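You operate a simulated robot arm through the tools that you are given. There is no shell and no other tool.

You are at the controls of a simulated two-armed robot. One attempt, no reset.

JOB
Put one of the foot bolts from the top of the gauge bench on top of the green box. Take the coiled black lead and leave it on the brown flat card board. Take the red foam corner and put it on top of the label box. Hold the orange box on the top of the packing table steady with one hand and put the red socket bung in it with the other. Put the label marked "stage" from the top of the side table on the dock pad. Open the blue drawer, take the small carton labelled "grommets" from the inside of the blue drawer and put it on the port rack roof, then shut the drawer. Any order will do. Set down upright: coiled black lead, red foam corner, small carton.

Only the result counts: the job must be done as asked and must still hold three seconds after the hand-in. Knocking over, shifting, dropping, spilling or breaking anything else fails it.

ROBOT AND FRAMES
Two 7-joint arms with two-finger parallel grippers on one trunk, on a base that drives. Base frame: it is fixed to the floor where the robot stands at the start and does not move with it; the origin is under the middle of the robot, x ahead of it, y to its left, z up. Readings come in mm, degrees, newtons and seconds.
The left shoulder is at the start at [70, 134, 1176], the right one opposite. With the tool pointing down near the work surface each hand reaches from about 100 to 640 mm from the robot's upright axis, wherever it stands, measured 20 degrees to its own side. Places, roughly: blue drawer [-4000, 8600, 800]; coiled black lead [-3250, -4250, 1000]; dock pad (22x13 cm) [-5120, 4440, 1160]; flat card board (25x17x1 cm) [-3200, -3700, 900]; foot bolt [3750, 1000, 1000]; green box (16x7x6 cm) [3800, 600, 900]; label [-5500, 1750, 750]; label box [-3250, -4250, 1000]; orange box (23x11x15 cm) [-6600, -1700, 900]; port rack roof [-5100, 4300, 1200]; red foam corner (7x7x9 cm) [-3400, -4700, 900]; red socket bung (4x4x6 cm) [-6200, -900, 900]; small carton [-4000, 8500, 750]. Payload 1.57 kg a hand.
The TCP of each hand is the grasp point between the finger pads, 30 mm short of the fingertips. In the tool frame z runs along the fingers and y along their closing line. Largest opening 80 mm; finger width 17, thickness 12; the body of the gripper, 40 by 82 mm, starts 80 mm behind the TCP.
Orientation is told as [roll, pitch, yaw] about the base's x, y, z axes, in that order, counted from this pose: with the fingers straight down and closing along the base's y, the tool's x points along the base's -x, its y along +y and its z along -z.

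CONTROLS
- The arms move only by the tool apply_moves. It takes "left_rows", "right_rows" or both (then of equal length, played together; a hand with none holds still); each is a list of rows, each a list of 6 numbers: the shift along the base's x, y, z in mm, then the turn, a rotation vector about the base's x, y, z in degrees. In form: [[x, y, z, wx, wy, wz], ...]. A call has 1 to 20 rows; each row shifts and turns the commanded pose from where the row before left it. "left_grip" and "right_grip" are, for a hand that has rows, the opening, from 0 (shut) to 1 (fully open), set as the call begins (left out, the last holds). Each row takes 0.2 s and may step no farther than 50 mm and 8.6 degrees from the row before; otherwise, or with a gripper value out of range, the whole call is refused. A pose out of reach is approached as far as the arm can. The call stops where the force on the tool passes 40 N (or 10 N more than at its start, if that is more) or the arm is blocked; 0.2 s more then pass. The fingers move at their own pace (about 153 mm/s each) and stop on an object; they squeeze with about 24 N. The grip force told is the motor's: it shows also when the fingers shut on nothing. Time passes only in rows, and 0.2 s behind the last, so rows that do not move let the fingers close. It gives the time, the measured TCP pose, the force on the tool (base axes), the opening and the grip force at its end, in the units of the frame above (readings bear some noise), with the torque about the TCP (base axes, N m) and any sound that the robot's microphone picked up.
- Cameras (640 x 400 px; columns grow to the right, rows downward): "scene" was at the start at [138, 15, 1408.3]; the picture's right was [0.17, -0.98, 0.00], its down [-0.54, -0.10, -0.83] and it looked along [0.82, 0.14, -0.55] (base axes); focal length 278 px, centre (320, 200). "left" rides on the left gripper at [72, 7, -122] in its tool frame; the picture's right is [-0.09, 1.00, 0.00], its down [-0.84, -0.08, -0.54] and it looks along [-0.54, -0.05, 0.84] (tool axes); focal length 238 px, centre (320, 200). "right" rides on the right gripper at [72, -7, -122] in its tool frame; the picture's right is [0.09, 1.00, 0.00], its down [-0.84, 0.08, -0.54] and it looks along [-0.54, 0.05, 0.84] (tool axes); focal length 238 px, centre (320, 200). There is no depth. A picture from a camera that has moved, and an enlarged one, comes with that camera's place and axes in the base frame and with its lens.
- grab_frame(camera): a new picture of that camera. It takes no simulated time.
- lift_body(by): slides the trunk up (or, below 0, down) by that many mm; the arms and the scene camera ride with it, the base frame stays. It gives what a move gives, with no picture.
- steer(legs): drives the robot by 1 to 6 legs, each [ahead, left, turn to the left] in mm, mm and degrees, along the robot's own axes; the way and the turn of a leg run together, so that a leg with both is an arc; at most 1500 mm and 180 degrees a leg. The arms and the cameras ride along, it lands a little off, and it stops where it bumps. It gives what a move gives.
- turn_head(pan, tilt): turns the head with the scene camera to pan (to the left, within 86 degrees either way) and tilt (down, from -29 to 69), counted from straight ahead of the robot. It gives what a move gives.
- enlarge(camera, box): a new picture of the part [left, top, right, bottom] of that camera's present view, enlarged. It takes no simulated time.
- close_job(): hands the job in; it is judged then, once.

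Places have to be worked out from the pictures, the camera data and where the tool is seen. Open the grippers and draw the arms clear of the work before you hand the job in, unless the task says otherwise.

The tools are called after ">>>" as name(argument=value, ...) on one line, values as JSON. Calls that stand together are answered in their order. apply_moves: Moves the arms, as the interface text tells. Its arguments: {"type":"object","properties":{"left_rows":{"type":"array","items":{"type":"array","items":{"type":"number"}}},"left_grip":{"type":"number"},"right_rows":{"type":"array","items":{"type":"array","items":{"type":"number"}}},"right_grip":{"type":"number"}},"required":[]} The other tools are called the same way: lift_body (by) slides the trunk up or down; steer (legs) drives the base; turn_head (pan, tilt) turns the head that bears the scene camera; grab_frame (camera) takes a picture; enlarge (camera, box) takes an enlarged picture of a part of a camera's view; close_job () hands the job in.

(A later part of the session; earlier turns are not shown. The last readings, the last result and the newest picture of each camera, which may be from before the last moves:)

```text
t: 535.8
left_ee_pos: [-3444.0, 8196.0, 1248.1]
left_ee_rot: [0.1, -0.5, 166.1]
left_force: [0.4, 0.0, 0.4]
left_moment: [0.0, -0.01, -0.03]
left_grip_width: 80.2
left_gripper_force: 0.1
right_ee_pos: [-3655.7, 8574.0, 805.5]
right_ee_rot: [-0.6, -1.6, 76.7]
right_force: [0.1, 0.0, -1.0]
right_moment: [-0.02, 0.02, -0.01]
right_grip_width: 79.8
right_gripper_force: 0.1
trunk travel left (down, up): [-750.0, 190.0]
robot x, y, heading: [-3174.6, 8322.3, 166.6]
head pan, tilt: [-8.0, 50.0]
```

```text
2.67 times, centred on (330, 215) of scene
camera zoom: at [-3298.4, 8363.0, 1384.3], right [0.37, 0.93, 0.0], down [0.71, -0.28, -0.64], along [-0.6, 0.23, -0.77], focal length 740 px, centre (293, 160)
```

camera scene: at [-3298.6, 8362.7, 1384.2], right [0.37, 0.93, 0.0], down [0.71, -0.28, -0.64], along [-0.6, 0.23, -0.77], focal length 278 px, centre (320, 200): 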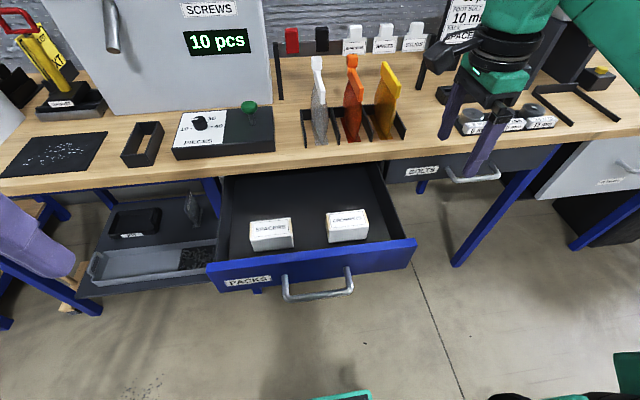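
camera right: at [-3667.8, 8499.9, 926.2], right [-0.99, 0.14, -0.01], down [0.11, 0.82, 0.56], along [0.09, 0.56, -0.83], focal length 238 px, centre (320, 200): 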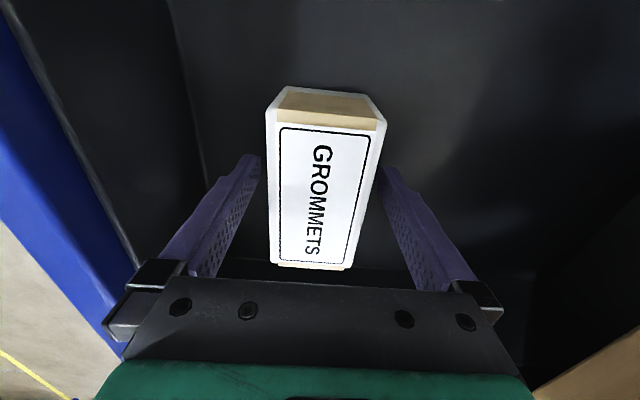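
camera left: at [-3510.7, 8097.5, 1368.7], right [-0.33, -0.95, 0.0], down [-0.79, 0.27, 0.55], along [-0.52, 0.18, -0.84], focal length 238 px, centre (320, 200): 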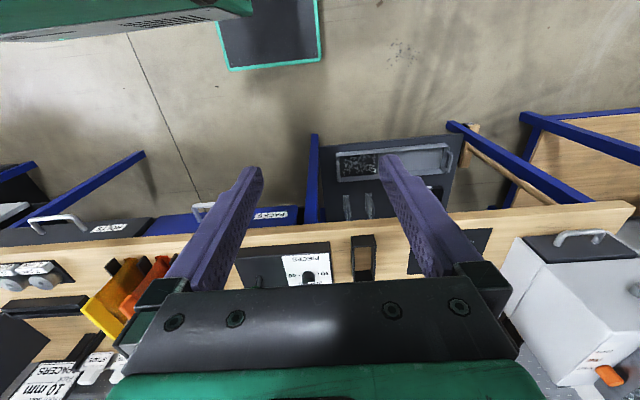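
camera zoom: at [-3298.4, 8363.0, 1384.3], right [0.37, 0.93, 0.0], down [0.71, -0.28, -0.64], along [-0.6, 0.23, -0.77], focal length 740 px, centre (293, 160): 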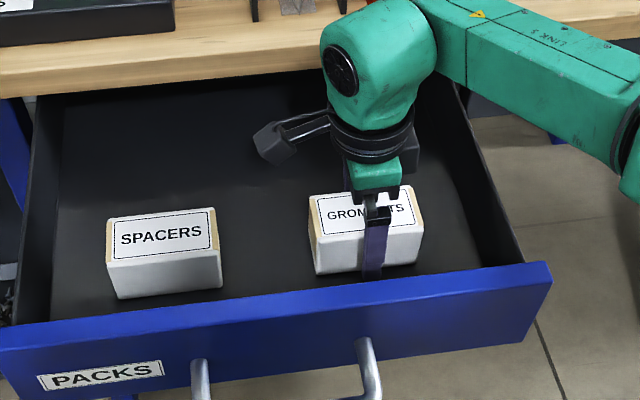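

Fingers straddle the carton. I close.

>>> apply_moves(right_rows=[[0, 0, 0, 0, 0, 0], [0, 0, 0, 0, 0, 0], [0, 0, 0, 0, 0, 0], [0, 0, 0, 0, 0, 0]], right_grip=0.0)

>>> apply_moves(right_rows=[[0, 0, 10, 0, 0, 0], [0, 0, 40, 0, 0, 0], [0, 0, 45, 0, 0, 0], [0, 0, 45, 0, 0, 0], [0, 0, 45, 0, 0, 0]])

>>> grab_frame(camera="right")

>>> grab_frame(camera="scene")

```text
t: 536.8
left_ee_pos: [-3444.9, 8194.8, 1247.5]
left_ee_rot: [0.1, -0.6, 166.1]
left_force: [0.0, -0.1, -0.6]
left_moment: [-0.05, -0.01, 0.02]
left_grip_width: 80.2
left_gripper_force: 0.1
right_ee_pos: [-3655.8, 8574.6, 805.9]
right_ee_rot: [-0.6, -1.6, 76.8]
right_force: [-0.2, 0.0, -0.9]
right_moment: [-0.01, 0.04, 0.01]
right_grip_width: 54.9
right_gripper_force: 23.7
trunk travel left (down, up): [-750.0, 190.0]
robot x, y, heading: [-3179.0, 8319.8, 166.5]
head pan, tilt: [-8.0, 50.0]
```

```text
t: 538.0
left_ee_pos: [-3445.1, 8195.0, 1247.7]
left_ee_rot: [0.0, -0.4, 166.2]
left_force: [0.1, -0.2, 0.3]
left_moment: [0.02, 0.03, 0.03]
left_grip_width: 80.0
left_gripper_force: 0.1
right_ee_pos: [-3655.9, 8575.3, 991.7]
right_ee_rot: [-0.5, -1.6, 76.7]
right_force: [-0.4, -0.8, -1.8]
right_moment: [0.01, 0.01, -0.01]
right_grip_width: 55.0
right_gripper_force: 23.7
trunk travel left (down, up): [-750.0, 190.0]
robot x, y, heading: [-3180.8, 8328.3, 166.6]
head pan, tilt: [-8.0, 50.0]
```

```text
taken
camera right: at [-3668.7, 8501.7, 1110.4], right [-0.99, 0.14, -0.01], down [0.11, 0.82, 0.56], along [0.09, 0.56, -0.83], focal length 238 px, centre (320, 200)
```

right: 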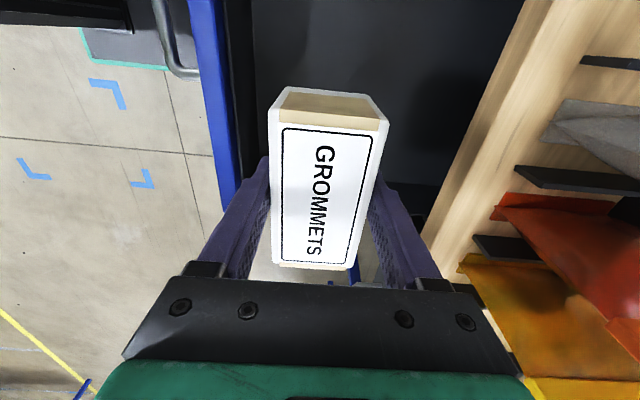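

```text
taken
camera scene: at [-3298.1, 8362.5, 1384.2], right [0.37, 0.93, 0.0], down [0.71, -0.28, -0.64], along [-0.6, 0.24, -0.77], focal length 278 px, centre (320, 200)
```

scene: 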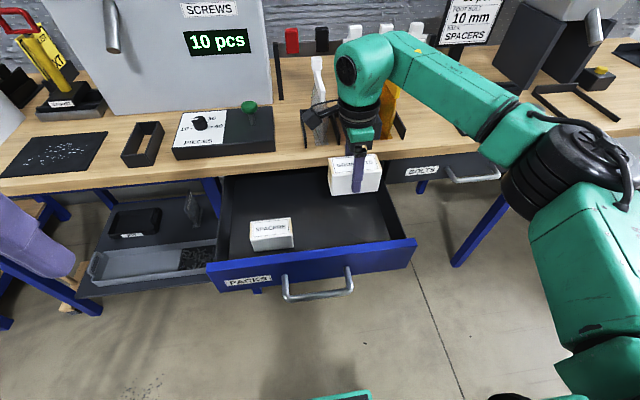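

Held at 55 mm, and the drawer is otherwise untouched. I lift and retract the carton, then shift the robot right 100 mm and back 60 mm so the left hand can shut the drawer.

>>> apply_moves(right_rows=[[10, 0, 40, 0, 0, 0], [25, -5, 40, 0, 0, 0], [40, 0, 25, 0, 0, 0], [40, 5, 15, 0, 0, 0], [40, 15, 15, 0, 0, 0], [20, 20, 15, 0, 0, 0]])

>>> steer(legs=[[-60, 0, 0], [0, -100, 0]])

>>> apply_moves(left_rows=[[0, 0, -40, 0, 0, 0], [0, 0, -45, 0, 0, 0], [0, 0, -45, 0, 0, 0], [0, 0, -45, 0, 0, 0], [0, 0, -45, 0, 0, 0]], left_grip=0.0)

>>> grab_frame(camera="scene")

>>> grab_frame(camera="left")

```text
t: 539.4
left_ee_pos: [-3442.9, 8195.6, 1248.5]
left_ee_rot: [0.1, -0.5, 166.2]
left_force: [-0.2, -0.2, 0.7]
left_moment: [-0.04, 0.0, 0.01]
left_grip_width: 80.2
left_gripper_force: 0.0
right_ee_pos: [-3479.2, 8610.1, 1140.8]
right_ee_rot: [-0.5, -1.5, 76.7]
right_force: [-0.4, -0.3, -0.3]
right_moment: [0.02, 0.0, -0.02]
right_grip_width: 54.7
right_gripper_force: 24.1
trunk travel left (down, up): [-750.0, 190.0]
robot x, y, heading: [-3180.7, 8325.3, 166.5]
head pan, tilt: [-8.0, 50.0]
```

```text
t: 541.1
left_ee_pos: [-3364.0, 8272.9, 1247.7]
left_ee_rot: [-0.1, -0.5, 166.2]
left_force: [0.5, -0.4, 0.5]
left_moment: [0.04, 0.01, 0.0]
left_grip_width: 79.9
left_gripper_force: 0.0
right_ee_pos: [-3399.1, 8689.3, 1141.1]
right_ee_rot: [-0.4, -1.7, 76.6]
right_force: [0.3, -0.3, -1.4]
right_moment: [-0.02, -0.01, 0.02]
right_grip_width: 54.6
right_gripper_force: 23.4
trunk travel left (down, up): [-750.0, 190.0]
robot x, y, heading: [-3096.7, 8402.9, 166.5]
head pan, tilt: [-8.0, 50.0]
```

```text
t: 542.3
left_ee_pos: [-3363.5, 8276.2, 1164.1]
left_ee_rot: [0.1, -0.5, 166.2]
left_force: [-0.1, 0.0, 0.3]
left_moment: [0.0, 0.0, -0.01]
left_grip_width: 0.1
left_gripper_force: 21.1
left hand out of reach, approached as far as the arm can: row 3, 4, 5
right_ee_pos: [-3399.7, 8691.3, 1141.2]
right_ee_rot: [-0.7, -1.6, 76.6]
right_force: [0.1, 0.3, -1.0]
right_moment: [0.01, 0.01, 0.03]
right_grip_width: 54.6
right_gripper_force: 23.9
trunk travel left (down, up): [-750.0, 190.0]
robot x, y, heading: [-3097.3, 8405.6, 166.5]
head pan, tilt: [-8.0, 50.0]
```

```text
taken
camera scene: at [-3217.3, 8443.0, 1384.2], right [0.37, 0.93, 0.0], down [0.71, -0.28, -0.64], along [-0.6, 0.24, -0.77], focal length 278 px, centre (320, 200)
```

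scene: 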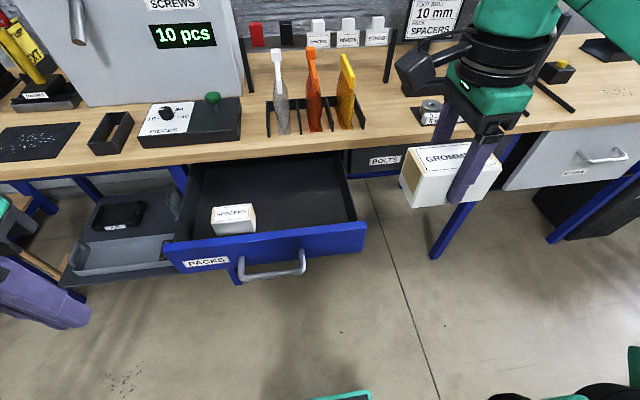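

```text
taken
camera left: at [-3294.2, 8251.2, 1284.1], right [-0.33, -0.94, 0.0], down [-0.79, 0.28, 0.55], along [-0.52, 0.18, -0.84], focal length 238 px, centre (320, 200)
```

left: 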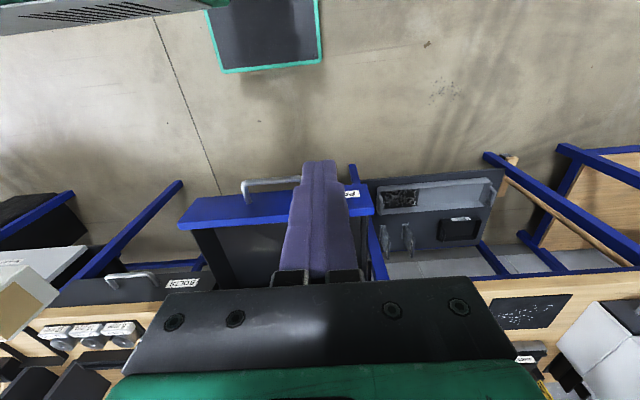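

The left arm can't fold that close; I back the robot 100 mm, restore the left height, then move the left hand forward and down in front of the bar.

>>> apply_moves(left_rows=[[0, 0, 45, 0, 0, 0], [0, 0, 45, 0, 0, 0], [0, 0, 40, 0, 0, 0]])

>>> steer(legs=[[-100, 0, 0]])

>>> apply_moves(left_rows=[[-44, 15, 0, 0, 0, 0], [-44, 15, 0, 0, 0, 0], [-44, 15, 0, 0, 0, 0], [-44, 15, 0, 0, 0, 0], [-10, 30, -30, 0, 0, 0], [0, 30, -35, 0, 0, 0]])

>>> grab_frame(camera="scene")

>>> grab_frame(camera="left")

```text
t: 543.1
left_ee_pos: [-3367.0, 8299.6, 1275.7]
left_ee_rot: [0.0, -0.4, 166.1]
left_force: [0.2, 0.6, 0.0]
left_moment: [-0.05, 0.01, -0.01]
left_grip_width: 0.0
left_gripper_force: 21.5
left hand out of reach, approached as far as the arm can: row 3
right_ee_pos: [-3400.9, 8693.1, 1139.4]
right_ee_rot: [-0.6, -1.5, 76.8]
right_force: [-1.2, 0.5, -1.4]
right_moment: [-0.04, -0.06, 0.02]
right_grip_width: 54.6
right_gripper_force: 23.9
trunk travel left (down, up): [-750.0, 190.0]
robot x, y, heading: [-3093.7, 8402.1, 166.4]
head pan, tilt: [-8.0, 50.0]
```

```text
t: 544.2
left_ee_pos: [-3274.1, 8275.4, 1275.3]
left_ee_rot: [0.0, -0.3, 166.1]
left_force: [-0.8, -0.9, -0.3]
left_moment: [-0.04, 0.02, -0.01]
left_grip_width: 0.0
left_gripper_force: 20.9
right_ee_pos: [-3306.6, 8668.9, 1139.2]
right_ee_rot: [-0.7, -1.7, 76.8]
right_force: [0.2, 0.7, -1.4]
right_moment: [-0.02, -0.04, -0.01]
right_grip_width: 54.8
right_gripper_force: 24.6
trunk travel left (down, up): [-750.0, 190.0]
robot x, y, heading: [-3001.9, 8380.4, 166.8]
head pan, tilt: [-8.0, 50.0]
```

```text
t: 545.6
left_ee_pos: [-3457.7, 8395.9, 1211.8]
left_ee_rot: [0.0, -0.4, 166.2]
left_force: [-0.4, 0.5, -0.4]
left_moment: [-0.02, -0.03, -0.04]
left_grip_width: 0.0
left_gripper_force: 21.3
right_ee_pos: [-3304.9, 8669.5, 1140.4]
right_ee_rot: [-0.6, -1.5, 76.7]
right_force: [0.5, 0.2, -0.7]
right_moment: [-0.03, -0.01, -0.02]
right_grip_width: 54.6
right_gripper_force: 24.6
trunk travel left (down, up): [-750.0, 190.0]
robot x, y, heading: [-3001.6, 8381.0, 166.4]
head pan, tilt: [-8.0, 50.0]
```

```text
taken
camera scene: at [-3122.5, 8421.6, 1384.2], right [0.37, 0.93, 0.0], down [0.71, -0.28, -0.64], along [-0.6, 0.23, -0.77], focal length 278 px, centre (320, 200)
```

scene: 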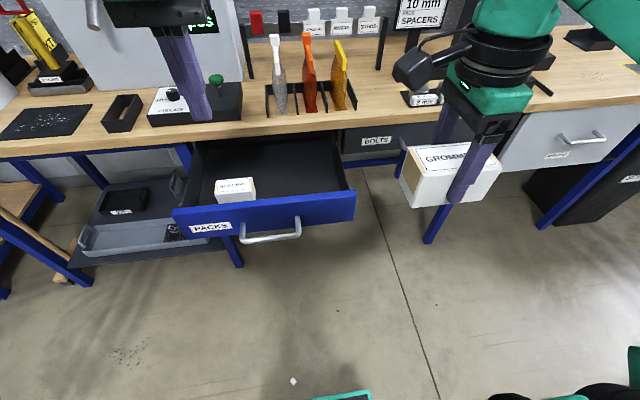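

```text
taken
camera left: at [-3388.7, 8371.3, 1331.8], right [-0.33, -0.94, 0.0], down [-0.79, 0.27, 0.55], along [-0.52, 0.18, -0.84], focal length 238 px, centre (320, 200)
```

left: 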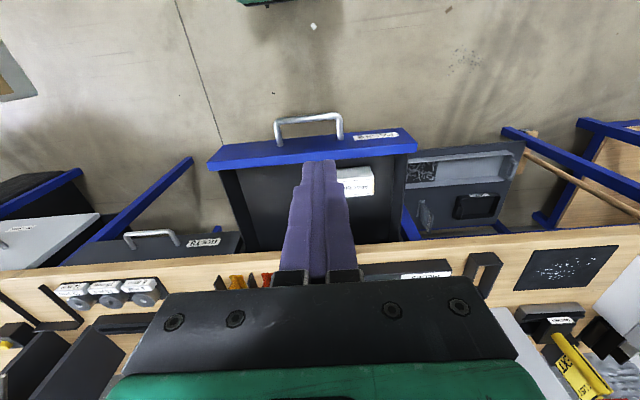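

I bring the left fist down in front of the bar's middle, ≈30 mm on the robot side.

>>> apply_moves(left_rows=[[-5, 12, -40, 0, 0, 0], [-5, 12, -40, 0, 0, 0], [-5, 12, -42, 0, 0, 0], [-3, 2, -42, 0, 0, 0], [0, 0, -42, 0, 0, 0], [0, 0, -42, 0, 0, 0], [0, 0, -42, 0, 0, 0], [0, 0, -42, 0, 0, 0], [0, 0, -42, 0, 0, 0], [0, 0, -42, 0, 0, 0], [0, 0, 0, 0, 0, 0]])

>>> grab_frame(camera="left")

>>> grab_frame(camera="scene")

```text
t: 548.0
left_ee_pos: [-3474.3, 8433.3, 792.6]
left_ee_rot: [0.0, -0.4, 166.1]
left_force: [-0.5, 0.0, -0.5]
left_moment: [0.0, -0.02, 0.0]
left_grip_width: 0.0
left_gripper_force: 21.1
right_ee_pos: [-3303.8, 8667.5, 1140.1]
right_ee_rot: [-0.5, -1.6, 76.8]
right_force: [-0.7, 0.2, -1.0]
right_moment: [0.02, 0.02, 0.01]
right_grip_width: 54.8
right_gripper_force: 23.9
trunk travel left (down, up): [-750.0, 190.0]
robot x, y, heading: [-3002.0, 8384.7, 166.6]
head pan, tilt: [-8.0, 50.0]
```

```text
taken
camera left: at [-3406.0, 8407.2, 913.6], right [-0.33, -0.94, 0.0], down [-0.79, 0.27, 0.55], along [-0.52, 0.18, -0.84], focal length 238 px, centre (320, 200)
```

left: 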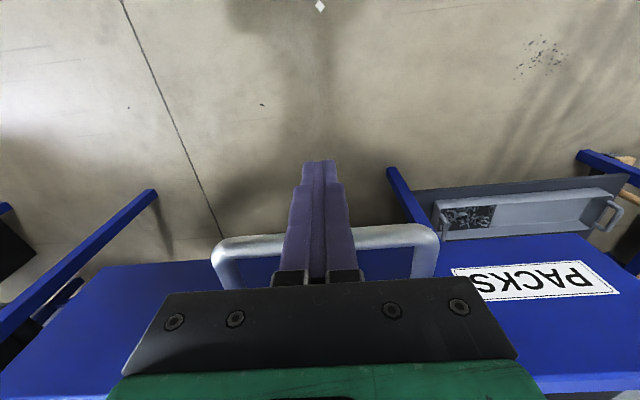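

```text
taken
camera scene: at [-3121.8, 8420.6, 1384.2], right [0.37, 0.93, 0.0], down [0.71, -0.28, -0.64], along [-0.6, 0.24, -0.77], focal length 278 px, centre (320, 200)
```

scene: 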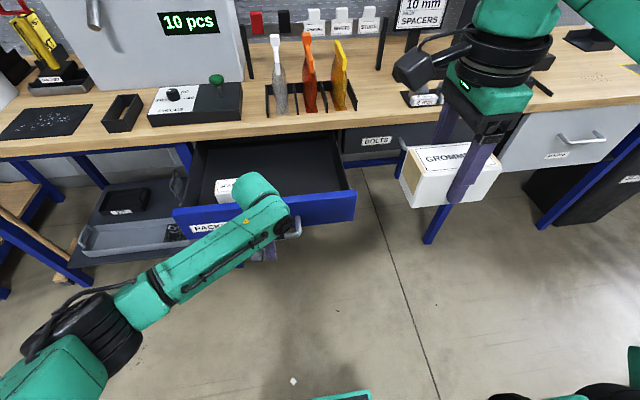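

The fist is in front of the bar. I drive ahead 250 mm to push the drawer in, then finish with the arm.

>>> steer(legs=[[250, 0, 0]])

>>> grab_frame(camera="scene")

>>> grab_frame(camera="left")

```text
t: 549.8
left_ee_pos: [-3714.1, 8489.0, 793.7]
left_ee_rot: [0.0, -0.4, 166.1]
left_force: [-0.2, -0.5, 0.7]
left_moment: [-0.01, 0.01, 0.03]
left_grip_width: 0.0
left_gripper_force: 21.7
right_ee_pos: [-3543.8, 8724.5, 1140.5]
right_ee_rot: [-0.5, -1.6, 76.7]
right_force: [-0.5, 0.0, -1.1]
right_moment: [-0.03, 0.02, 0.01]
right_grip_width: 54.7
right_gripper_force: 24.6
trunk travel left (down, up): [-750.0, 190.0]
robot x, y, heading: [-3242.5, 8439.8, 166.6]
head pan, tilt: [-8.0, 50.0]
```

```text
taken
camera scene: at [-3360.5, 8477.5, 1384.3], right [0.37, 0.93, 0.0], down [0.71, -0.28, -0.64], along [-0.6, 0.24, -0.77], focal length 278 px, centre (320, 200)
```

scene: 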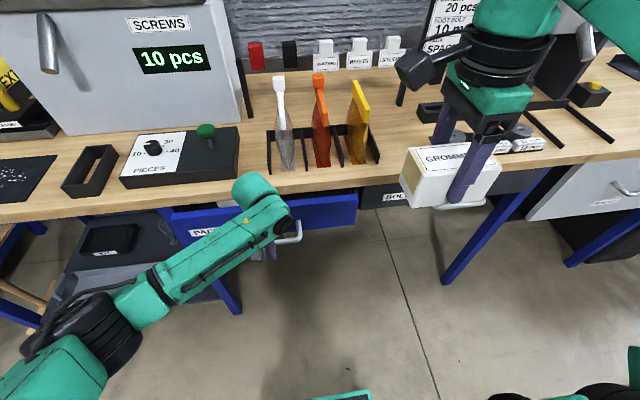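

```text
taken
camera left: at [-3645.1, 8464.2, 914.5], right [-0.33, -0.94, 0.0], down [-0.79, 0.27, 0.55], along [-0.52, 0.18, -0.84], focal length 238 px, centre (320, 200)
```

left: 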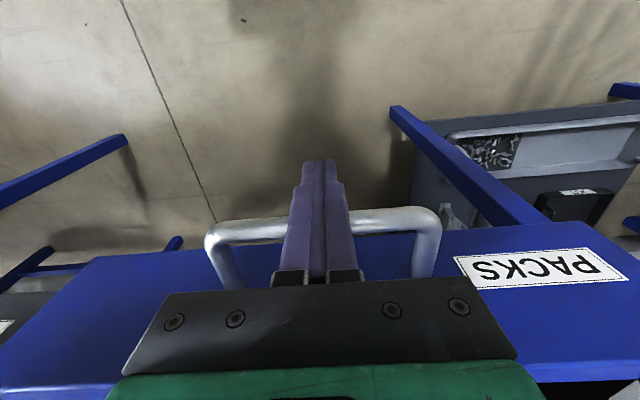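

About 60 mm remain. I push with the arm in small steps until the force shows it's shut.

>>> apply_moves(left_rows=[[-12, 3, 0, 0, 0, 0], [-12, 3, 0, 0, 0, 0], [-12, 3, 0, 0, 0, 0], [-10, 2.5, 0, 0, 0, 0], [0, 0, 0, 0, 0, 0]])

>>> apply_moves(left_rows=[[-5, 1.2, 0, 0, 0, 0], [-5, 1.2, 0, 0, 0, 0], [-5, 1.2, 0, 0, 0, 0], [-5, 1.2, 0, 0, 0, 0], [0, 0, 0, 0, 0, 0]])

>>> grab_frame(camera="scene")

>>> grab_frame(camera="left")

```text
t: 551.0
left_ee_pos: [-3758.8, 8500.6, 793.8]
left_ee_rot: [0.0, -0.5, 166.2]
left_force: [-0.2, -0.2, -0.8]
left_moment: [0.01, -0.02, 0.01]
left_grip_width: 0.0
left_gripper_force: 21.5
right_ee_pos: [-3542.6, 8724.2, 1140.0]
right_ee_rot: [-0.7, -1.6, 76.6]
right_force: [0.2, 0.2, -1.2]
right_moment: [-0.04, 0.01, -0.01]
right_grip_width: 54.7
right_gripper_force: 23.8
trunk travel left (down, up): [-750.0, 190.0]
robot x, y, heading: [-3239.0, 8436.2, 166.8]
head pan, tilt: [-8.0, 50.0]
```

```text
t: 551.9
left_ee_pos: [-3764.9, 8501.6, 792.9]
left_ee_rot: [0.3, 0.4, 166.0]
left_force: [20.2, -8.5, 17.2]
left_moment: [-0.06, 0.36, 0.1]
left_grip_width: 0.0
left_gripper_force: 21.4
right_ee_pos: [-3536.5, 8722.8, 1144.1]
right_ee_rot: [-0.2, -1.5, 76.7]
right_force: [0.0, -0.2, -2.3]
right_moment: [0.06, 0.01, 0.01]
right_grip_width: 54.6
right_gripper_force: 24.0
trunk travel left (down, up): [-750.0, 190.0]
robot x, y, heading: [-3241.1, 8437.6, 166.6]
head pan, tilt: [-8.0, 50.0]
stopped in row 4 (left hand): the force on the tool passed its limit at 44 N (the readings are from after the stop); the commanded pose is now the measured one
```

```text
taken
camera scene: at [-3352.5, 8475.0, 1385.6], right [0.36, 0.93, 0.0], down [0.71, -0.28, -0.65], along [-0.6, 0.24, -0.76], focal length 278 px, centre (320, 200)
```

scene: 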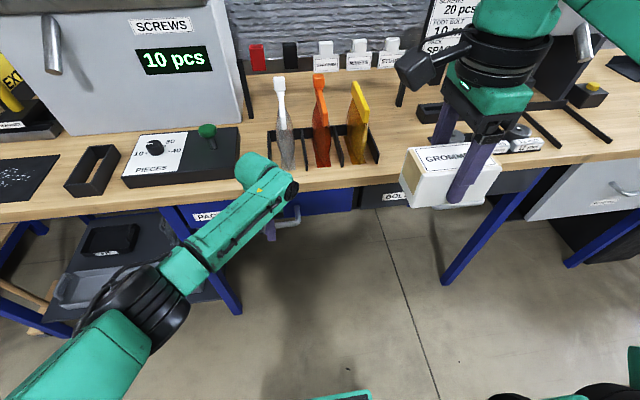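

```text
taken
camera left: at [-3698.2, 8477.6, 915.1], right [-0.33, -0.94, 0.0], down [-0.8, 0.28, 0.54], along [-0.51, 0.17, -0.84], focal length 238 px, centre (320, 200)
```

left: 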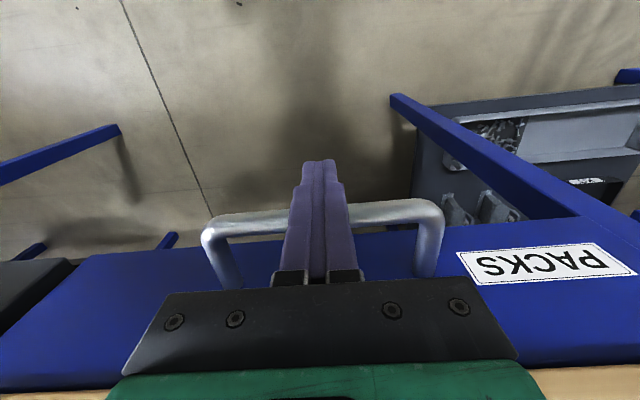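

The force shows an end stop. I back the left hand off the bar, raise it and check that the drawer is flush.

>>> apply_moves(left_rows=[[15, -4, 0, 0, 0, 0], [20, -5, 0, 0, 0, 0], [0, 0, 40, 0, 0, 0], [0, 0, 45, 0, 0, 0], [0, 0, 45, 0, 0, 0], [0, 0, 45, 0, 0, 0], [0, 0, 45, 0, 0, 0], [0, 0, 45, 0, 0, 0], [0, -20, 40, 0, 0, 0], [0, -30, 30, 0, 0, 0]])

>>> enlarge(camera="scene", box=[140, 150, 440, 260])

>>> grab_frame(camera="left")

```text
t: 554.1
left_ee_pos: [-3734.7, 8445.1, 1123.6]
left_ee_rot: [0.1, 0.5, 166.1]
left_force: [0.7, -0.7, -0.1]
left_moment: [0.02, 0.01, 0.0]
left_grip_width: 0.2
left_gripper_force: 21.1
right_ee_pos: [-3542.7, 8724.5, 1141.2]
right_ee_rot: [-0.5, -1.6, 76.8]
right_force: [-0.1, 0.1, -2.1]
right_moment: [0.03, 0.02, 0.02]
right_grip_width: 54.7
right_gripper_force: 24.0
trunk travel left (down, up): [-750.0, 190.0]
robot x, y, heading: [-3239.3, 8436.0, 166.9]
head pan, tilt: [-8.0, 50.0]
```

```text
2.13 times, centred on (290, 205) of scene
camera zoom: at [-3359.9, 8475.7, 1384.3], right [0.37, 0.93, 0.0], down [0.71, -0.28, -0.64], along [-0.6, 0.24, -0.77], focal length 592 px, centre (384, 189)
```

zoom: 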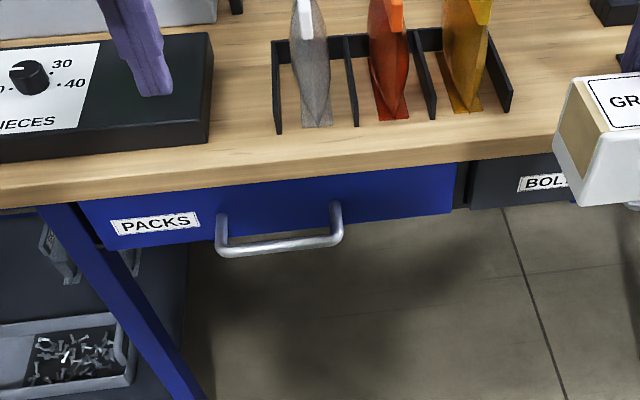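

```text
taken
camera left: at [-3668.6, 8419.5, 1245.7], right [-0.33, -0.94, 0.0], down [-0.8, 0.28, 0.53], along [-0.5, 0.18, -0.85], focal length 238 px, centre (320, 200)
```

left: 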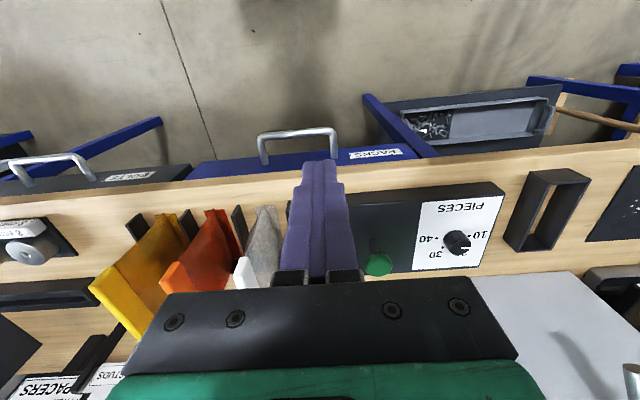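

The drawer is shut (bar back at its original place). I back off 350 mm and strafe left (south) toward the port rack with the carton.

>>> steer(legs=[[-350, 0, 0], [0, 1450, 0], [0, 1450, 0]])

>>> turn_head(pan=30, tilt=20)

>>> grab_frame(camera="scene")

```text
t: 569.9
left_ee_pos: [-4086.3, 5574.1, 1122.2]
left_ee_rot: [0.2, 0.6, 165.3]
left_force: [0.6, -0.6, -0.4]
left_moment: [-0.01, -0.02, -0.01]
left_grip_width: 0.1
left_gripper_force: 21.3
right_ee_pos: [-3890.2, 5850.0, 1139.4]
right_ee_rot: [-0.6, -1.5, 76.0]
right_force: [-0.3, 0.2, -1.8]
right_moment: [0.0, -0.01, 0.01]
right_grip_width: 54.8
right_gripper_force: 24.3
trunk travel left (down, up): [-750.0, 190.0]
robot x, y, heading: [-3593.1, 5554.6, 165.7]
head pan, tilt: [-8.0, 50.0]
```

```text
t: 571.0
left_ee_pos: [-4086.3, 5571.4, 1123.3]
left_ee_rot: [0.2, 0.6, 165.3]
left_force: [-0.6, 0.5, -0.6]
left_moment: [-0.01, 0.0, -0.02]
left_grip_width: 0.0
left_gripper_force: 21.5
right_ee_pos: [-3888.0, 5847.5, 1140.5]
right_ee_rot: [-0.6, -1.6, 76.0]
right_force: [0.1, -0.5, -1.1]
right_moment: [0.01, 0.02, 0.01]
right_grip_width: 54.8
right_gripper_force: 24.4
trunk travel left (down, up): [-750.0, 190.0]
robot x, y, heading: [-3590.2, 5559.8, 165.6]
head pan, tilt: [30.0, 20.0]
```

```text
taken
camera scene: at [-3728.6, 5544.8, 1429.7], right [-0.27, 0.96, 0.0], down [0.33, 0.09, -0.94], along [-0.9, -0.26, -0.34], focal length 278 px, centre (320, 200)
```

scene: 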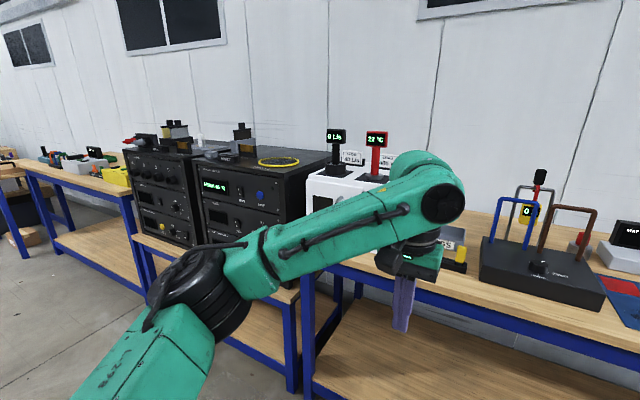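

I continue 1580 mm, square up, raise the trunk fully and look at the roof.

>>> steer(legs=[[0, 0, 0.9], [0, 1450, 0], [0, 130, 0]])

>>> lift_body(by=188)

>>> turn_head(pan=0, tilt=25)

>>> grab_frame(camera="scene")

```text
t: 579.5
left_ee_pos: [-4442.2, 4005.0, 1122.3]
left_ee_rot: [0.2, 0.5, 166.7]
left_force: [0.4, -0.4, -0.1]
left_moment: [-0.03, 0.0, -0.01]
left_grip_width: 0.0
left_gripper_force: 21.3
right_ee_pos: [-4253.6, 4287.1, 1139.1]
right_ee_rot: [-0.6, -1.5, 77.4]
right_force: [-0.5, 0.0, -1.6]
right_moment: [-0.01, 0.0, -0.02]
right_grip_width: 54.7
right_gripper_force: 23.9
trunk travel left (down, up): [-750.0, 190.0]
robot x, y, heading: [-3948.6, 4004.4, 167.3]
head pan, tilt: [30.0, 20.0]
```

```text
t: 581.5
left_ee_pos: [-4442.9, 4004.5, 1309.5]
left_ee_rot: [0.1, 0.6, 166.6]
left_force: [-0.5, -0.5, 0.9]
left_moment: [0.0, -0.02, -0.03]
left_grip_width: 0.3
left_gripper_force: 21.0
right_ee_pos: [-4254.5, 4286.0, 1328.2]
right_ee_rot: [-0.7, -1.6, 77.4]
right_force: [-0.1, -0.6, -2.3]
right_moment: [-0.04, -0.01, 0.0]
right_grip_width: 54.6
right_gripper_force: 23.9
trunk travel left (down, up): [-938.0, 2.0]
robot x, y, heading: [-3947.7, 4003.8, 167.3]
head pan, tilt: [30.0, 20.0]
```

```text
t: 582.5
left_ee_pos: [-4444.2, 4003.7, 1310.0]
left_ee_rot: [0.1, 0.6, 166.7]
left_force: [-0.9, -0.4, -0.1]
left_moment: [-0.02, 0.03, 0.03]
left_grip_width: 0.0
left_gripper_force: 21.1
right_ee_pos: [-4254.1, 4284.9, 1328.4]
right_ee_rot: [-0.5, -1.6, 77.5]
right_force: [0.6, -0.6, -1.3]
right_moment: [-0.02, -0.03, -0.02]
right_grip_width: 54.7
right_gripper_force: 24.6
trunk travel left (down, up): [-938.0, 2.0]
robot x, y, heading: [-3947.6, 4002.9, 167.2]
head pan, tilt: [0.0, 25.0]
```

```text
taken
camera scene: at [-4086.1, 4032.8, 1609.7], right [0.22, 0.98, 0.0], down [0.41, -0.09, -0.91], along [-0.88, 0.2, -0.42], focal length 278 px, centre (320, 200)
```

scene: 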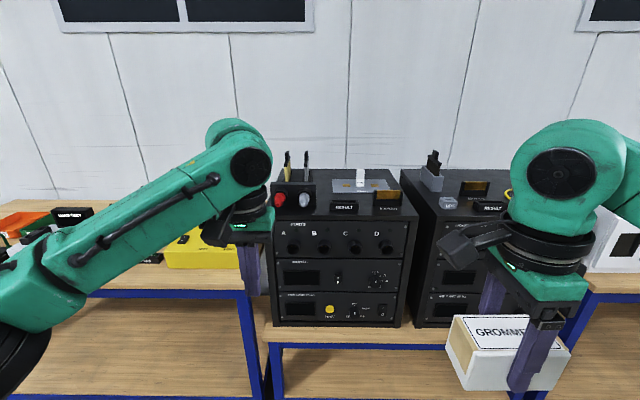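

STAGE still stands on the pad. I retract the left hand, raise the carton a little, and drive 500 mm closer.

>>> apply_moves(left_rows=[[40, -10, 0, 0, 0, 0], [40, -10, 0, 0, 0, 0], [40, -10, 0, 0, 0, 0], [40, -10, 0, 0, 0, 0]], right_rows=[[0, 0, 10, 0, 0, 0], [0, 0, 10, 0, 0, 0], [0, 0, 10, 0, 0, 0], [0, 0, 10, 0, 0, 0]])

>>> steer(legs=[[0, -25, -0.4], [500, 0, 0]])

>>> turn_head(pan=0, tilt=35)

>>> grab_frame(camera="scene")

```text
t: 583.5
left_ee_pos: [-4280.5, 3962.2, 1310.8]
left_ee_rot: [0.0, 0.4, 166.7]
left_force: [0.7, 0.1, 0.7]
left_moment: [0.02, 0.02, -0.02]
left_grip_width: 0.0
left_gripper_force: 21.1
right_ee_pos: [-4251.5, 4284.4, 1369.3]
right_ee_rot: [-0.7, -1.7, 77.4]
right_force: [-0.1, 0.3, -1.8]
right_moment: [0.01, 0.0, 0.0]
right_grip_width: 54.6
right_gripper_force: 24.2
trunk travel left (down, up): [-938.0, 2.0]
robot x, y, heading: [-3949.3, 4001.9, 167.1]
head pan, tilt: [0.0, 25.0]
```

```text
t: 586.8
left_ee_pos: [-4761.1, 4103.4, 1310.9]
left_ee_rot: [0.2, 0.4, 166.4]
left_force: [-0.4, -0.2, 0.5]
left_moment: [-0.01, 0.03, 0.0]
left_grip_width: 0.1
left_gripper_force: 21.6
right_ee_pos: [-4730.3, 4425.4, 1369.0]
right_ee_rot: [-0.5, -1.5, 77.0]
right_force: [0.5, 0.4, -1.5]
right_moment: [0.0, 0.0, 0.01]
right_grip_width: 54.6
right_gripper_force: 24.6
trunk travel left (down, up): [-938.0, 2.0]
robot x, y, heading: [-4431.6, 4141.2, 166.9]
head pan, tilt: [0.0, 25.0]
```

```text
t: 587.6
left_ee_pos: [-4762.2, 4102.8, 1310.0]
left_ee_rot: [0.0, 0.6, 166.4]
left_force: [-0.5, 0.4, 0.7]
left_moment: [0.01, -0.02, 0.01]
left_grip_width: 0.0
left_gripper_force: 21.0
right_ee_pos: [-4731.9, 4425.1, 1368.7]
right_ee_rot: [-0.6, -1.6, 77.0]
right_force: [-0.4, 0.0, -1.4]
right_moment: [0.01, 0.01, 0.0]
right_grip_width: 54.6
right_gripper_force: 23.6
trunk travel left (down, up): [-938.0, 2.0]
robot x, y, heading: [-4428.0, 4136.7, 166.8]
head pan, tilt: [0.0, 35.0]
```

```text
taken
camera scene: at [-4562.0, 4170.6, 1594.1], right [0.23, 0.97, 0.0], down [0.56, -0.13, -0.82], along [-0.8, 0.19, -0.57], focal length 278 px, centre (320, 200)
```

scene: 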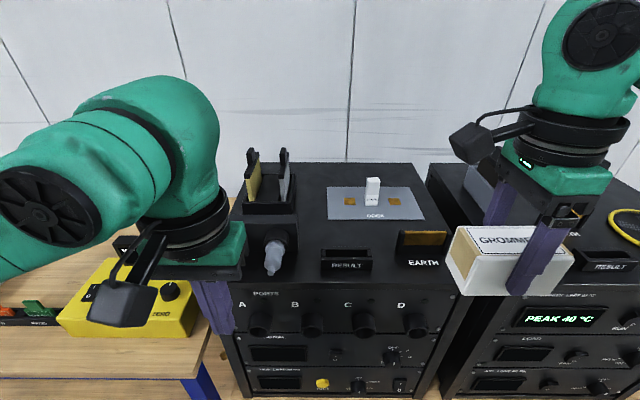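

I raise the left hand a bit and drive 120 mm further.

>>> apply_moves(left_rows=[[10, -10, 25, 0, 0, 0], [10, -10, 25, 0, 0, 0]])

>>> steer(legs=[[120, 0, 0]])

>>> turn_head(pan=0, tilt=45)

>>> grab_frame(camera="scene")

>>> enlarge(camera="scene", box=[200, 140, 480, 310])

```text
t: 588.2
left_ee_pos: [-4741.3, 4082.3, 1361.2]
left_ee_rot: [0.2, 0.4, 166.5]
left_force: [0.1, 0.5, -0.9]
left_moment: [0.05, 0.02, 0.0]
left_grip_width: 0.0
left_gripper_force: 21.6
right_ee_pos: [-4731.0, 4424.4, 1368.0]
right_ee_rot: [-0.5, -1.6, 77.1]
right_force: [0.1, 0.2, -2.3]
right_moment: [0.01, 0.01, -0.03]
right_grip_width: 54.6
right_gripper_force: 23.7
trunk travel left (down, up): [-938.0, 2.0]
robot x, y, heading: [-4424.4, 4136.7, 166.8]
head pan, tilt: [0.0, 35.0]
```

```text
t: 589.4
left_ee_pos: [-4853.1, 4108.4, 1361.4]
left_ee_rot: [0.0, 0.1, 166.5]
left_force: [0.7, -0.5, -0.2]
left_moment: [0.0, 0.0, -0.01]
left_grip_width: 0.1
left_gripper_force: 21.6
right_ee_pos: [-4843.4, 4449.3, 1369.4]
right_ee_rot: [-0.3, -1.6, 77.4]
right_force: [0.1, 0.1, -1.7]
right_moment: [0.0, 0.04, -0.02]
right_grip_width: 54.5
right_gripper_force: 24.0
trunk travel left (down, up): [-938.0, 2.0]
robot x, y, heading: [-4544.4, 4165.5, 166.9]
head pan, tilt: [0.0, 35.0]
```

```text
t: 590.1
left_ee_pos: [-4857.5, 4108.7, 1360.3]
left_ee_rot: [0.2, 0.4, 166.5]
left_force: [0.3, 0.0, 0.3]
left_moment: [-0.02, 0.02, -0.01]
left_grip_width: 0.0
left_gripper_force: 20.8
right_ee_pos: [-4848.4, 4449.9, 1369.2]
right_ee_rot: [-0.5, -1.5, 77.3]
right_force: [0.0, -0.6, -0.7]
right_moment: [-0.03, 0.0, 0.04]
right_grip_width: 54.6
right_gripper_force: 24.1
trunk travel left (down, up): [-938.0, 2.0]
robot x, y, heading: [-4540.7, 4166.0, 167.3]
head pan, tilt: [0.0, 45.0]
```

```text
taken
camera scene: at [-4670.6, 4195.1, 1579.3], right [0.22, 0.97, 0.0], down [0.69, -0.16, -0.71], along [-0.69, 0.16, -0.71], focal length 278 px, centre (320, 200)
```

scene: 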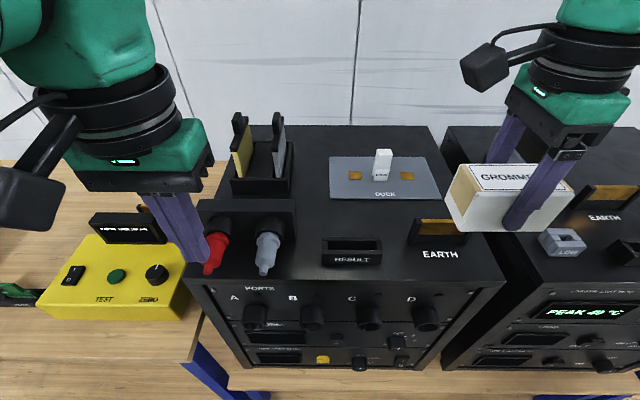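

```text
2.29 times, centred on (340, 225) of scene
camera zoom: at [-4670.6, 4195.1, 1579.3], right [0.22, 0.97, 0.0], down [0.69, -0.16, -0.71], along [-0.69, 0.16, -0.71], focal length 635 px, centre (274, 143)
```

zoom: 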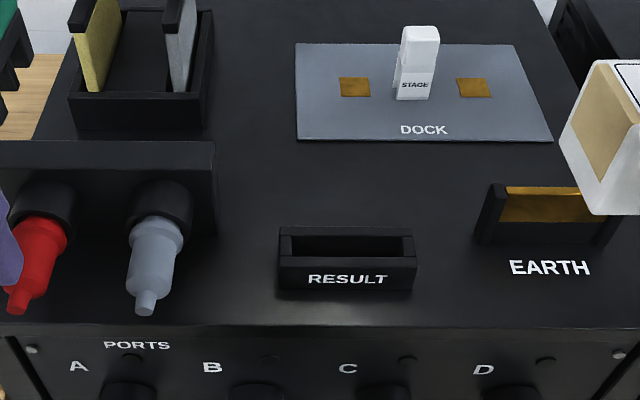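

The free spot between DOCK pad and RESULT holder is centred at ≈(−5012,4338), ≈119 mm deep. I carry the carton above it.

>>> apply_moves(right_rows=[[-41, -28, -5, 0, 0, 0], [-41, -28, -5, 0, 0, 0], [-41, -28, -10, 0, 0, 0], [-41, -28, -10, 0, 0, 0], [0, 0, -30, 0, 0, 0], [0, 0, -30, 0, 0, 0], [0, 0, 0, 0, 0, 0]])

>>> grab_frame(camera="scene")

>>> grab_frame(camera="right")

>>> enlarge(camera="scene", box=[200, 140, 480, 310])

```text
refused: row 3 steps farther than a row can; nothing moved
```

```text
taken
camera scene: at [-4670.6, 4195.1, 1579.3], right [0.22, 0.97, 0.0], down [0.69, -0.16, -0.71], along [-0.69, 0.16, -0.71], focal length 278 px, centre (320, 200)
```

scene: 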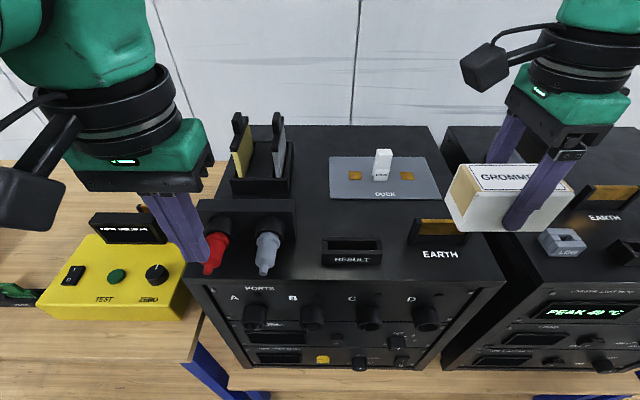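

```text
taken
camera right: at [-4859.5, 4375.8, 1489.0], right [-0.99, 0.13, -0.01], down [0.1, 0.82, 0.56], along [0.08, 0.56, -0.83], focal length 238 px, centre (320, 200)
```

right: 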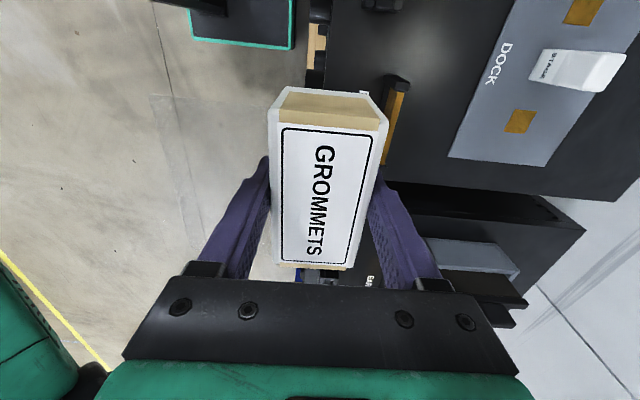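

```text
2.29 times, centred on (340, 225) of scene
camera zoom: at [-4670.6, 4195.1, 1579.3], right [0.22, 0.97, 0.0], down [0.69, -0.16, -0.71], along [-0.69, 0.16, -0.71], focal length 635 px, centre (274, 143)
```

zoom: 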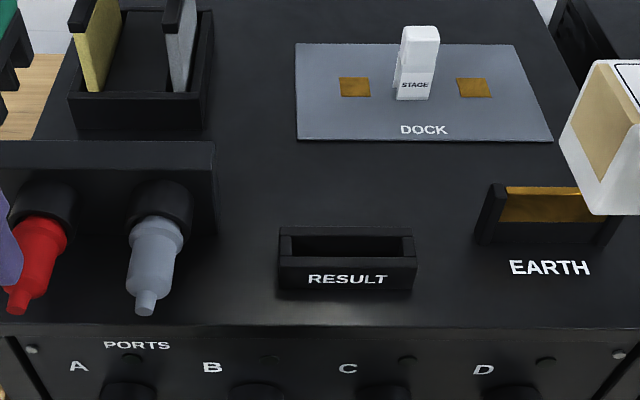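

The step was a bit too long; I repeat in shorter rows.

>>> apply_moves(right_rows=[[-33, -22, -5, 0, 0, 0], [-33, -22, -5, 0, 0, 0], [-33, -23, -5, 0, 0, 0], [-33, -23, -8, 0, 0, 0], [-32, -22, -8, 0, 0, 0], [0, 0, -30, 0, 0, 0], [0, 0, -30, 0, 0, 0], [0, 0, 0, 0, 0, 0]])

>>> grab_frame(camera="right")

>>> enlarge(camera="scene", box=[200, 110, 480, 310])

```text
t: 591.9
left_ee_pos: [-4861.7, 4108.6, 1360.1]
left_ee_rot: [0.1, 0.5, 166.5]
left_force: [0.0, -0.4, 0.4]
left_moment: [0.03, 0.0, -0.01]
left_grip_width: 0.2
left_gripper_force: 21.2
right_ee_pos: [-5011.4, 4336.9, 1275.7]
right_ee_rot: [-0.6, -1.6, 77.4]
right_force: [-0.8, -0.2, -1.3]
right_moment: [0.01, 0.01, 0.03]
right_grip_width: 54.7
right_gripper_force: 24.2
trunk travel left (down, up): [-938.0, 2.0]
robot x, y, heading: [-4543.9, 4169.9, 167.0]
head pan, tilt: [0.0, 45.0]
```

```text
taken
camera right: at [-5024.2, 4262.6, 1396.0], right [-0.99, 0.13, -0.01], down [0.1, 0.82, 0.56], along [0.08, 0.56, -0.83], focal length 238 px, centre (320, 200)
```

right: 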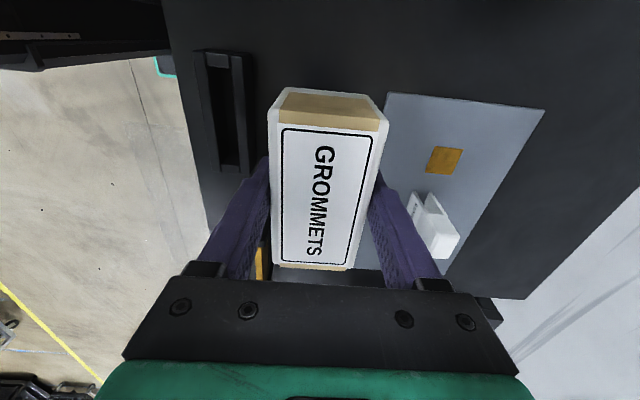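

```text
2.00 times, centred on (340, 210) of scene
camera zoom: at [-4673.1, 4194.2, 1579.1], right [0.22, 0.97, 0.0], down [0.69, -0.16, -0.71], along [-0.69, 0.16, -0.71], focal length 555 px, centre (280, 180)
```

zoom: 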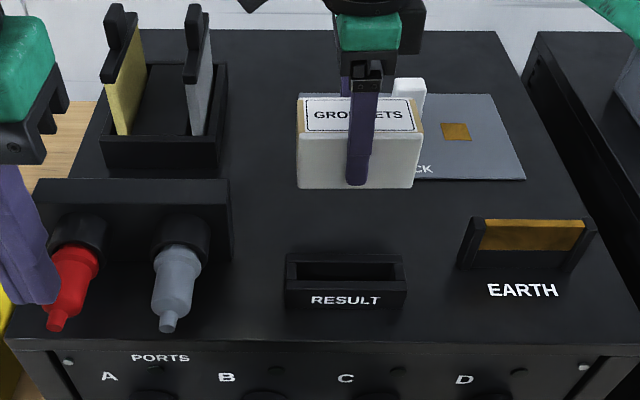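

Above the free spot. I lower toward the roof, then in small steps to contact.

>>> apply_moves(right_rows=[[0, 0, -25, 0, 0, 0], [0, 0, -25, 0, 0, 0], [0, 0, -8, 0, 0, 0], [0, 0, 0, 0, 0, 0]])

>>> grab_frame(camera="right")

>>> enlarge(camera="scene", box=[200, 110, 480, 310])

```text
t: 592.9
left_ee_pos: [-4859.1, 4110.3, 1359.9]
left_ee_rot: [0.2, 0.4, 166.5]
left_force: [0.9, 0.4, -0.6]
left_moment: [0.0, 0.0, -0.02]
left_grip_width: 0.2
left_gripper_force: 21.1
right_ee_pos: [-5013.4, 4338.2, 1218.6]
right_ee_rot: [-0.5, -1.5, 77.2]
right_force: [0.8, 0.2, -0.7]
right_moment: [0.02, 0.02, -0.01]
right_grip_width: 55.0
right_gripper_force: 24.0
trunk travel left (down, up): [-938.0, 2.0]
robot x, y, heading: [-4544.2, 4167.1, 167.0]
head pan, tilt: [0.0, 45.0]
```

```text
taken
camera right: at [-5024.0, 4263.9, 1338.7], right [-0.99, 0.13, -0.01], down [0.1, 0.82, 0.56], along [0.08, 0.56, -0.83], focal length 238 px, centre (320, 200)
```

right: 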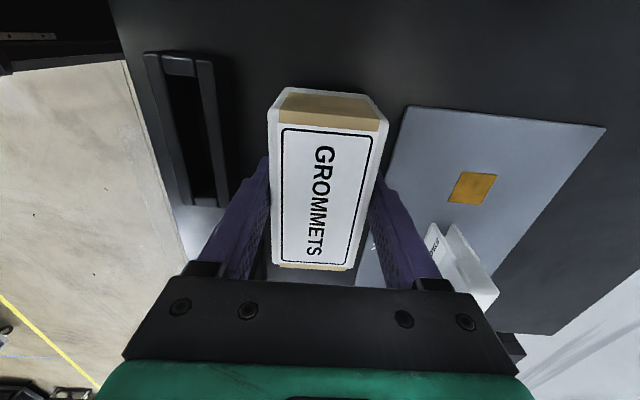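

```text
2.00 times, centred on (340, 210) of scene
camera zoom: at [-4672.1, 4195.6, 1579.2], right [0.22, 0.97, 0.0], down [0.69, -0.16, -0.71], along [-0.69, 0.16, -0.71], focal length 555 px, centre (280, 180)
```

zoom: 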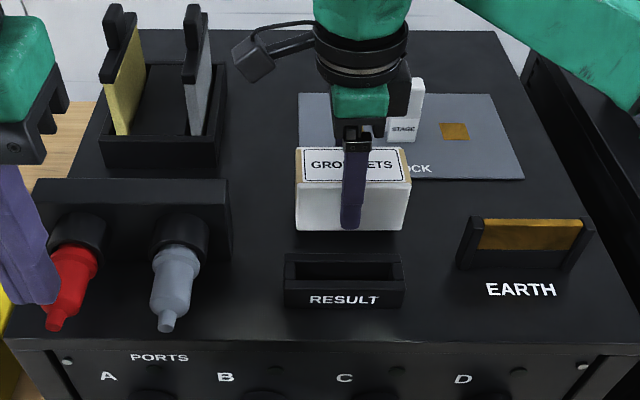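

Clear of RESULT and STAGE. Small steps down to contact.

>>> apply_moves(right_rows=[[0, 0, -4, 0, 0, 0], [0, 0, -4, 0, 0, 0], [0, 0, -2, 0, 0, 0], [0, 0, 0, 0, 0, 0]])

>>> apply_moves(right_rows=[[0, 0, -1.5, 0, 0, 0], [0, 0, -1.5, 0, 0, 0], [0, 0, 0, 0, 0, 0]])

>>> apply_moves(right_rows=[[0, 0, -1.5, 0, 0, 0], [0, 0, -1.5, 0, 0, 0], [0, 0, 0, 0, 0, 0]])

```text
t: 593.9
left_ee_pos: [-4859.8, 4109.9, 1359.8]
left_ee_rot: [0.0, 0.5, 166.6]
left_force: [1.2, -0.1, -0.3]
left_moment: [0.0, 0.01, 0.0]
left_grip_width: 0.0
left_gripper_force: 21.2
right_ee_pos: [-5013.1, 4338.4, 1208.7]
right_ee_rot: [-0.6, -1.5, 77.2]
right_force: [-0.1, -0.1, -1.4]
right_moment: [0.0, 0.01, 0.04]
right_grip_width: 54.7
right_gripper_force: 23.9
trunk travel left (down, up): [-938.0, 2.0]
robot x, y, heading: [-4542.0, 4166.8, 167.3]
head pan, tilt: [0.0, 45.0]
```

```text
t: 594.7
left_ee_pos: [-4859.7, 4109.4, 1360.6]
left_ee_rot: [0.2, 0.5, 166.5]
left_force: [-0.3, 0.5, -0.1]
left_moment: [0.0, -0.01, 0.01]
left_grip_width: 0.0
left_gripper_force: 21.2
right_ee_pos: [-5012.4, 4337.9, 1205.4]
right_ee_rot: [-0.6, -1.6, 77.2]
right_force: [-0.2, 0.0, 1.8]
right_moment: [0.15, 0.07, 0.03]
right_grip_width: 54.8
right_gripper_force: 24.2
trunk travel left (down, up): [-938.0, 2.0]
robot x, y, heading: [-4543.2, 4165.3, 167.0]
head pan, tilt: [0.0, 45.0]
```

```text
t: 595.5
left_ee_pos: [-4858.3, 4108.5, 1361.6]
left_ee_rot: [0.2, 0.4, 166.5]
left_force: [0.1, 0.0, -0.1]
left_moment: [0.02, 0.03, -0.01]
left_grip_width: 0.0
left_gripper_force: 21.3
right_ee_pos: [-5012.7, 4338.4, 1205.9]
right_ee_rot: [-0.3, -1.4, 77.2]
right_force: [-4.9, 4.1, 22.9]
right_moment: [0.39, 0.5, -0.05]
right_grip_width: 54.7
right_gripper_force: 24.4
trunk travel left (down, up): [-938.0, 2.0]
robot x, y, heading: [-4545.5, 4166.9, 167.0]
head pan, tilt: [0.0, 45.0]
```

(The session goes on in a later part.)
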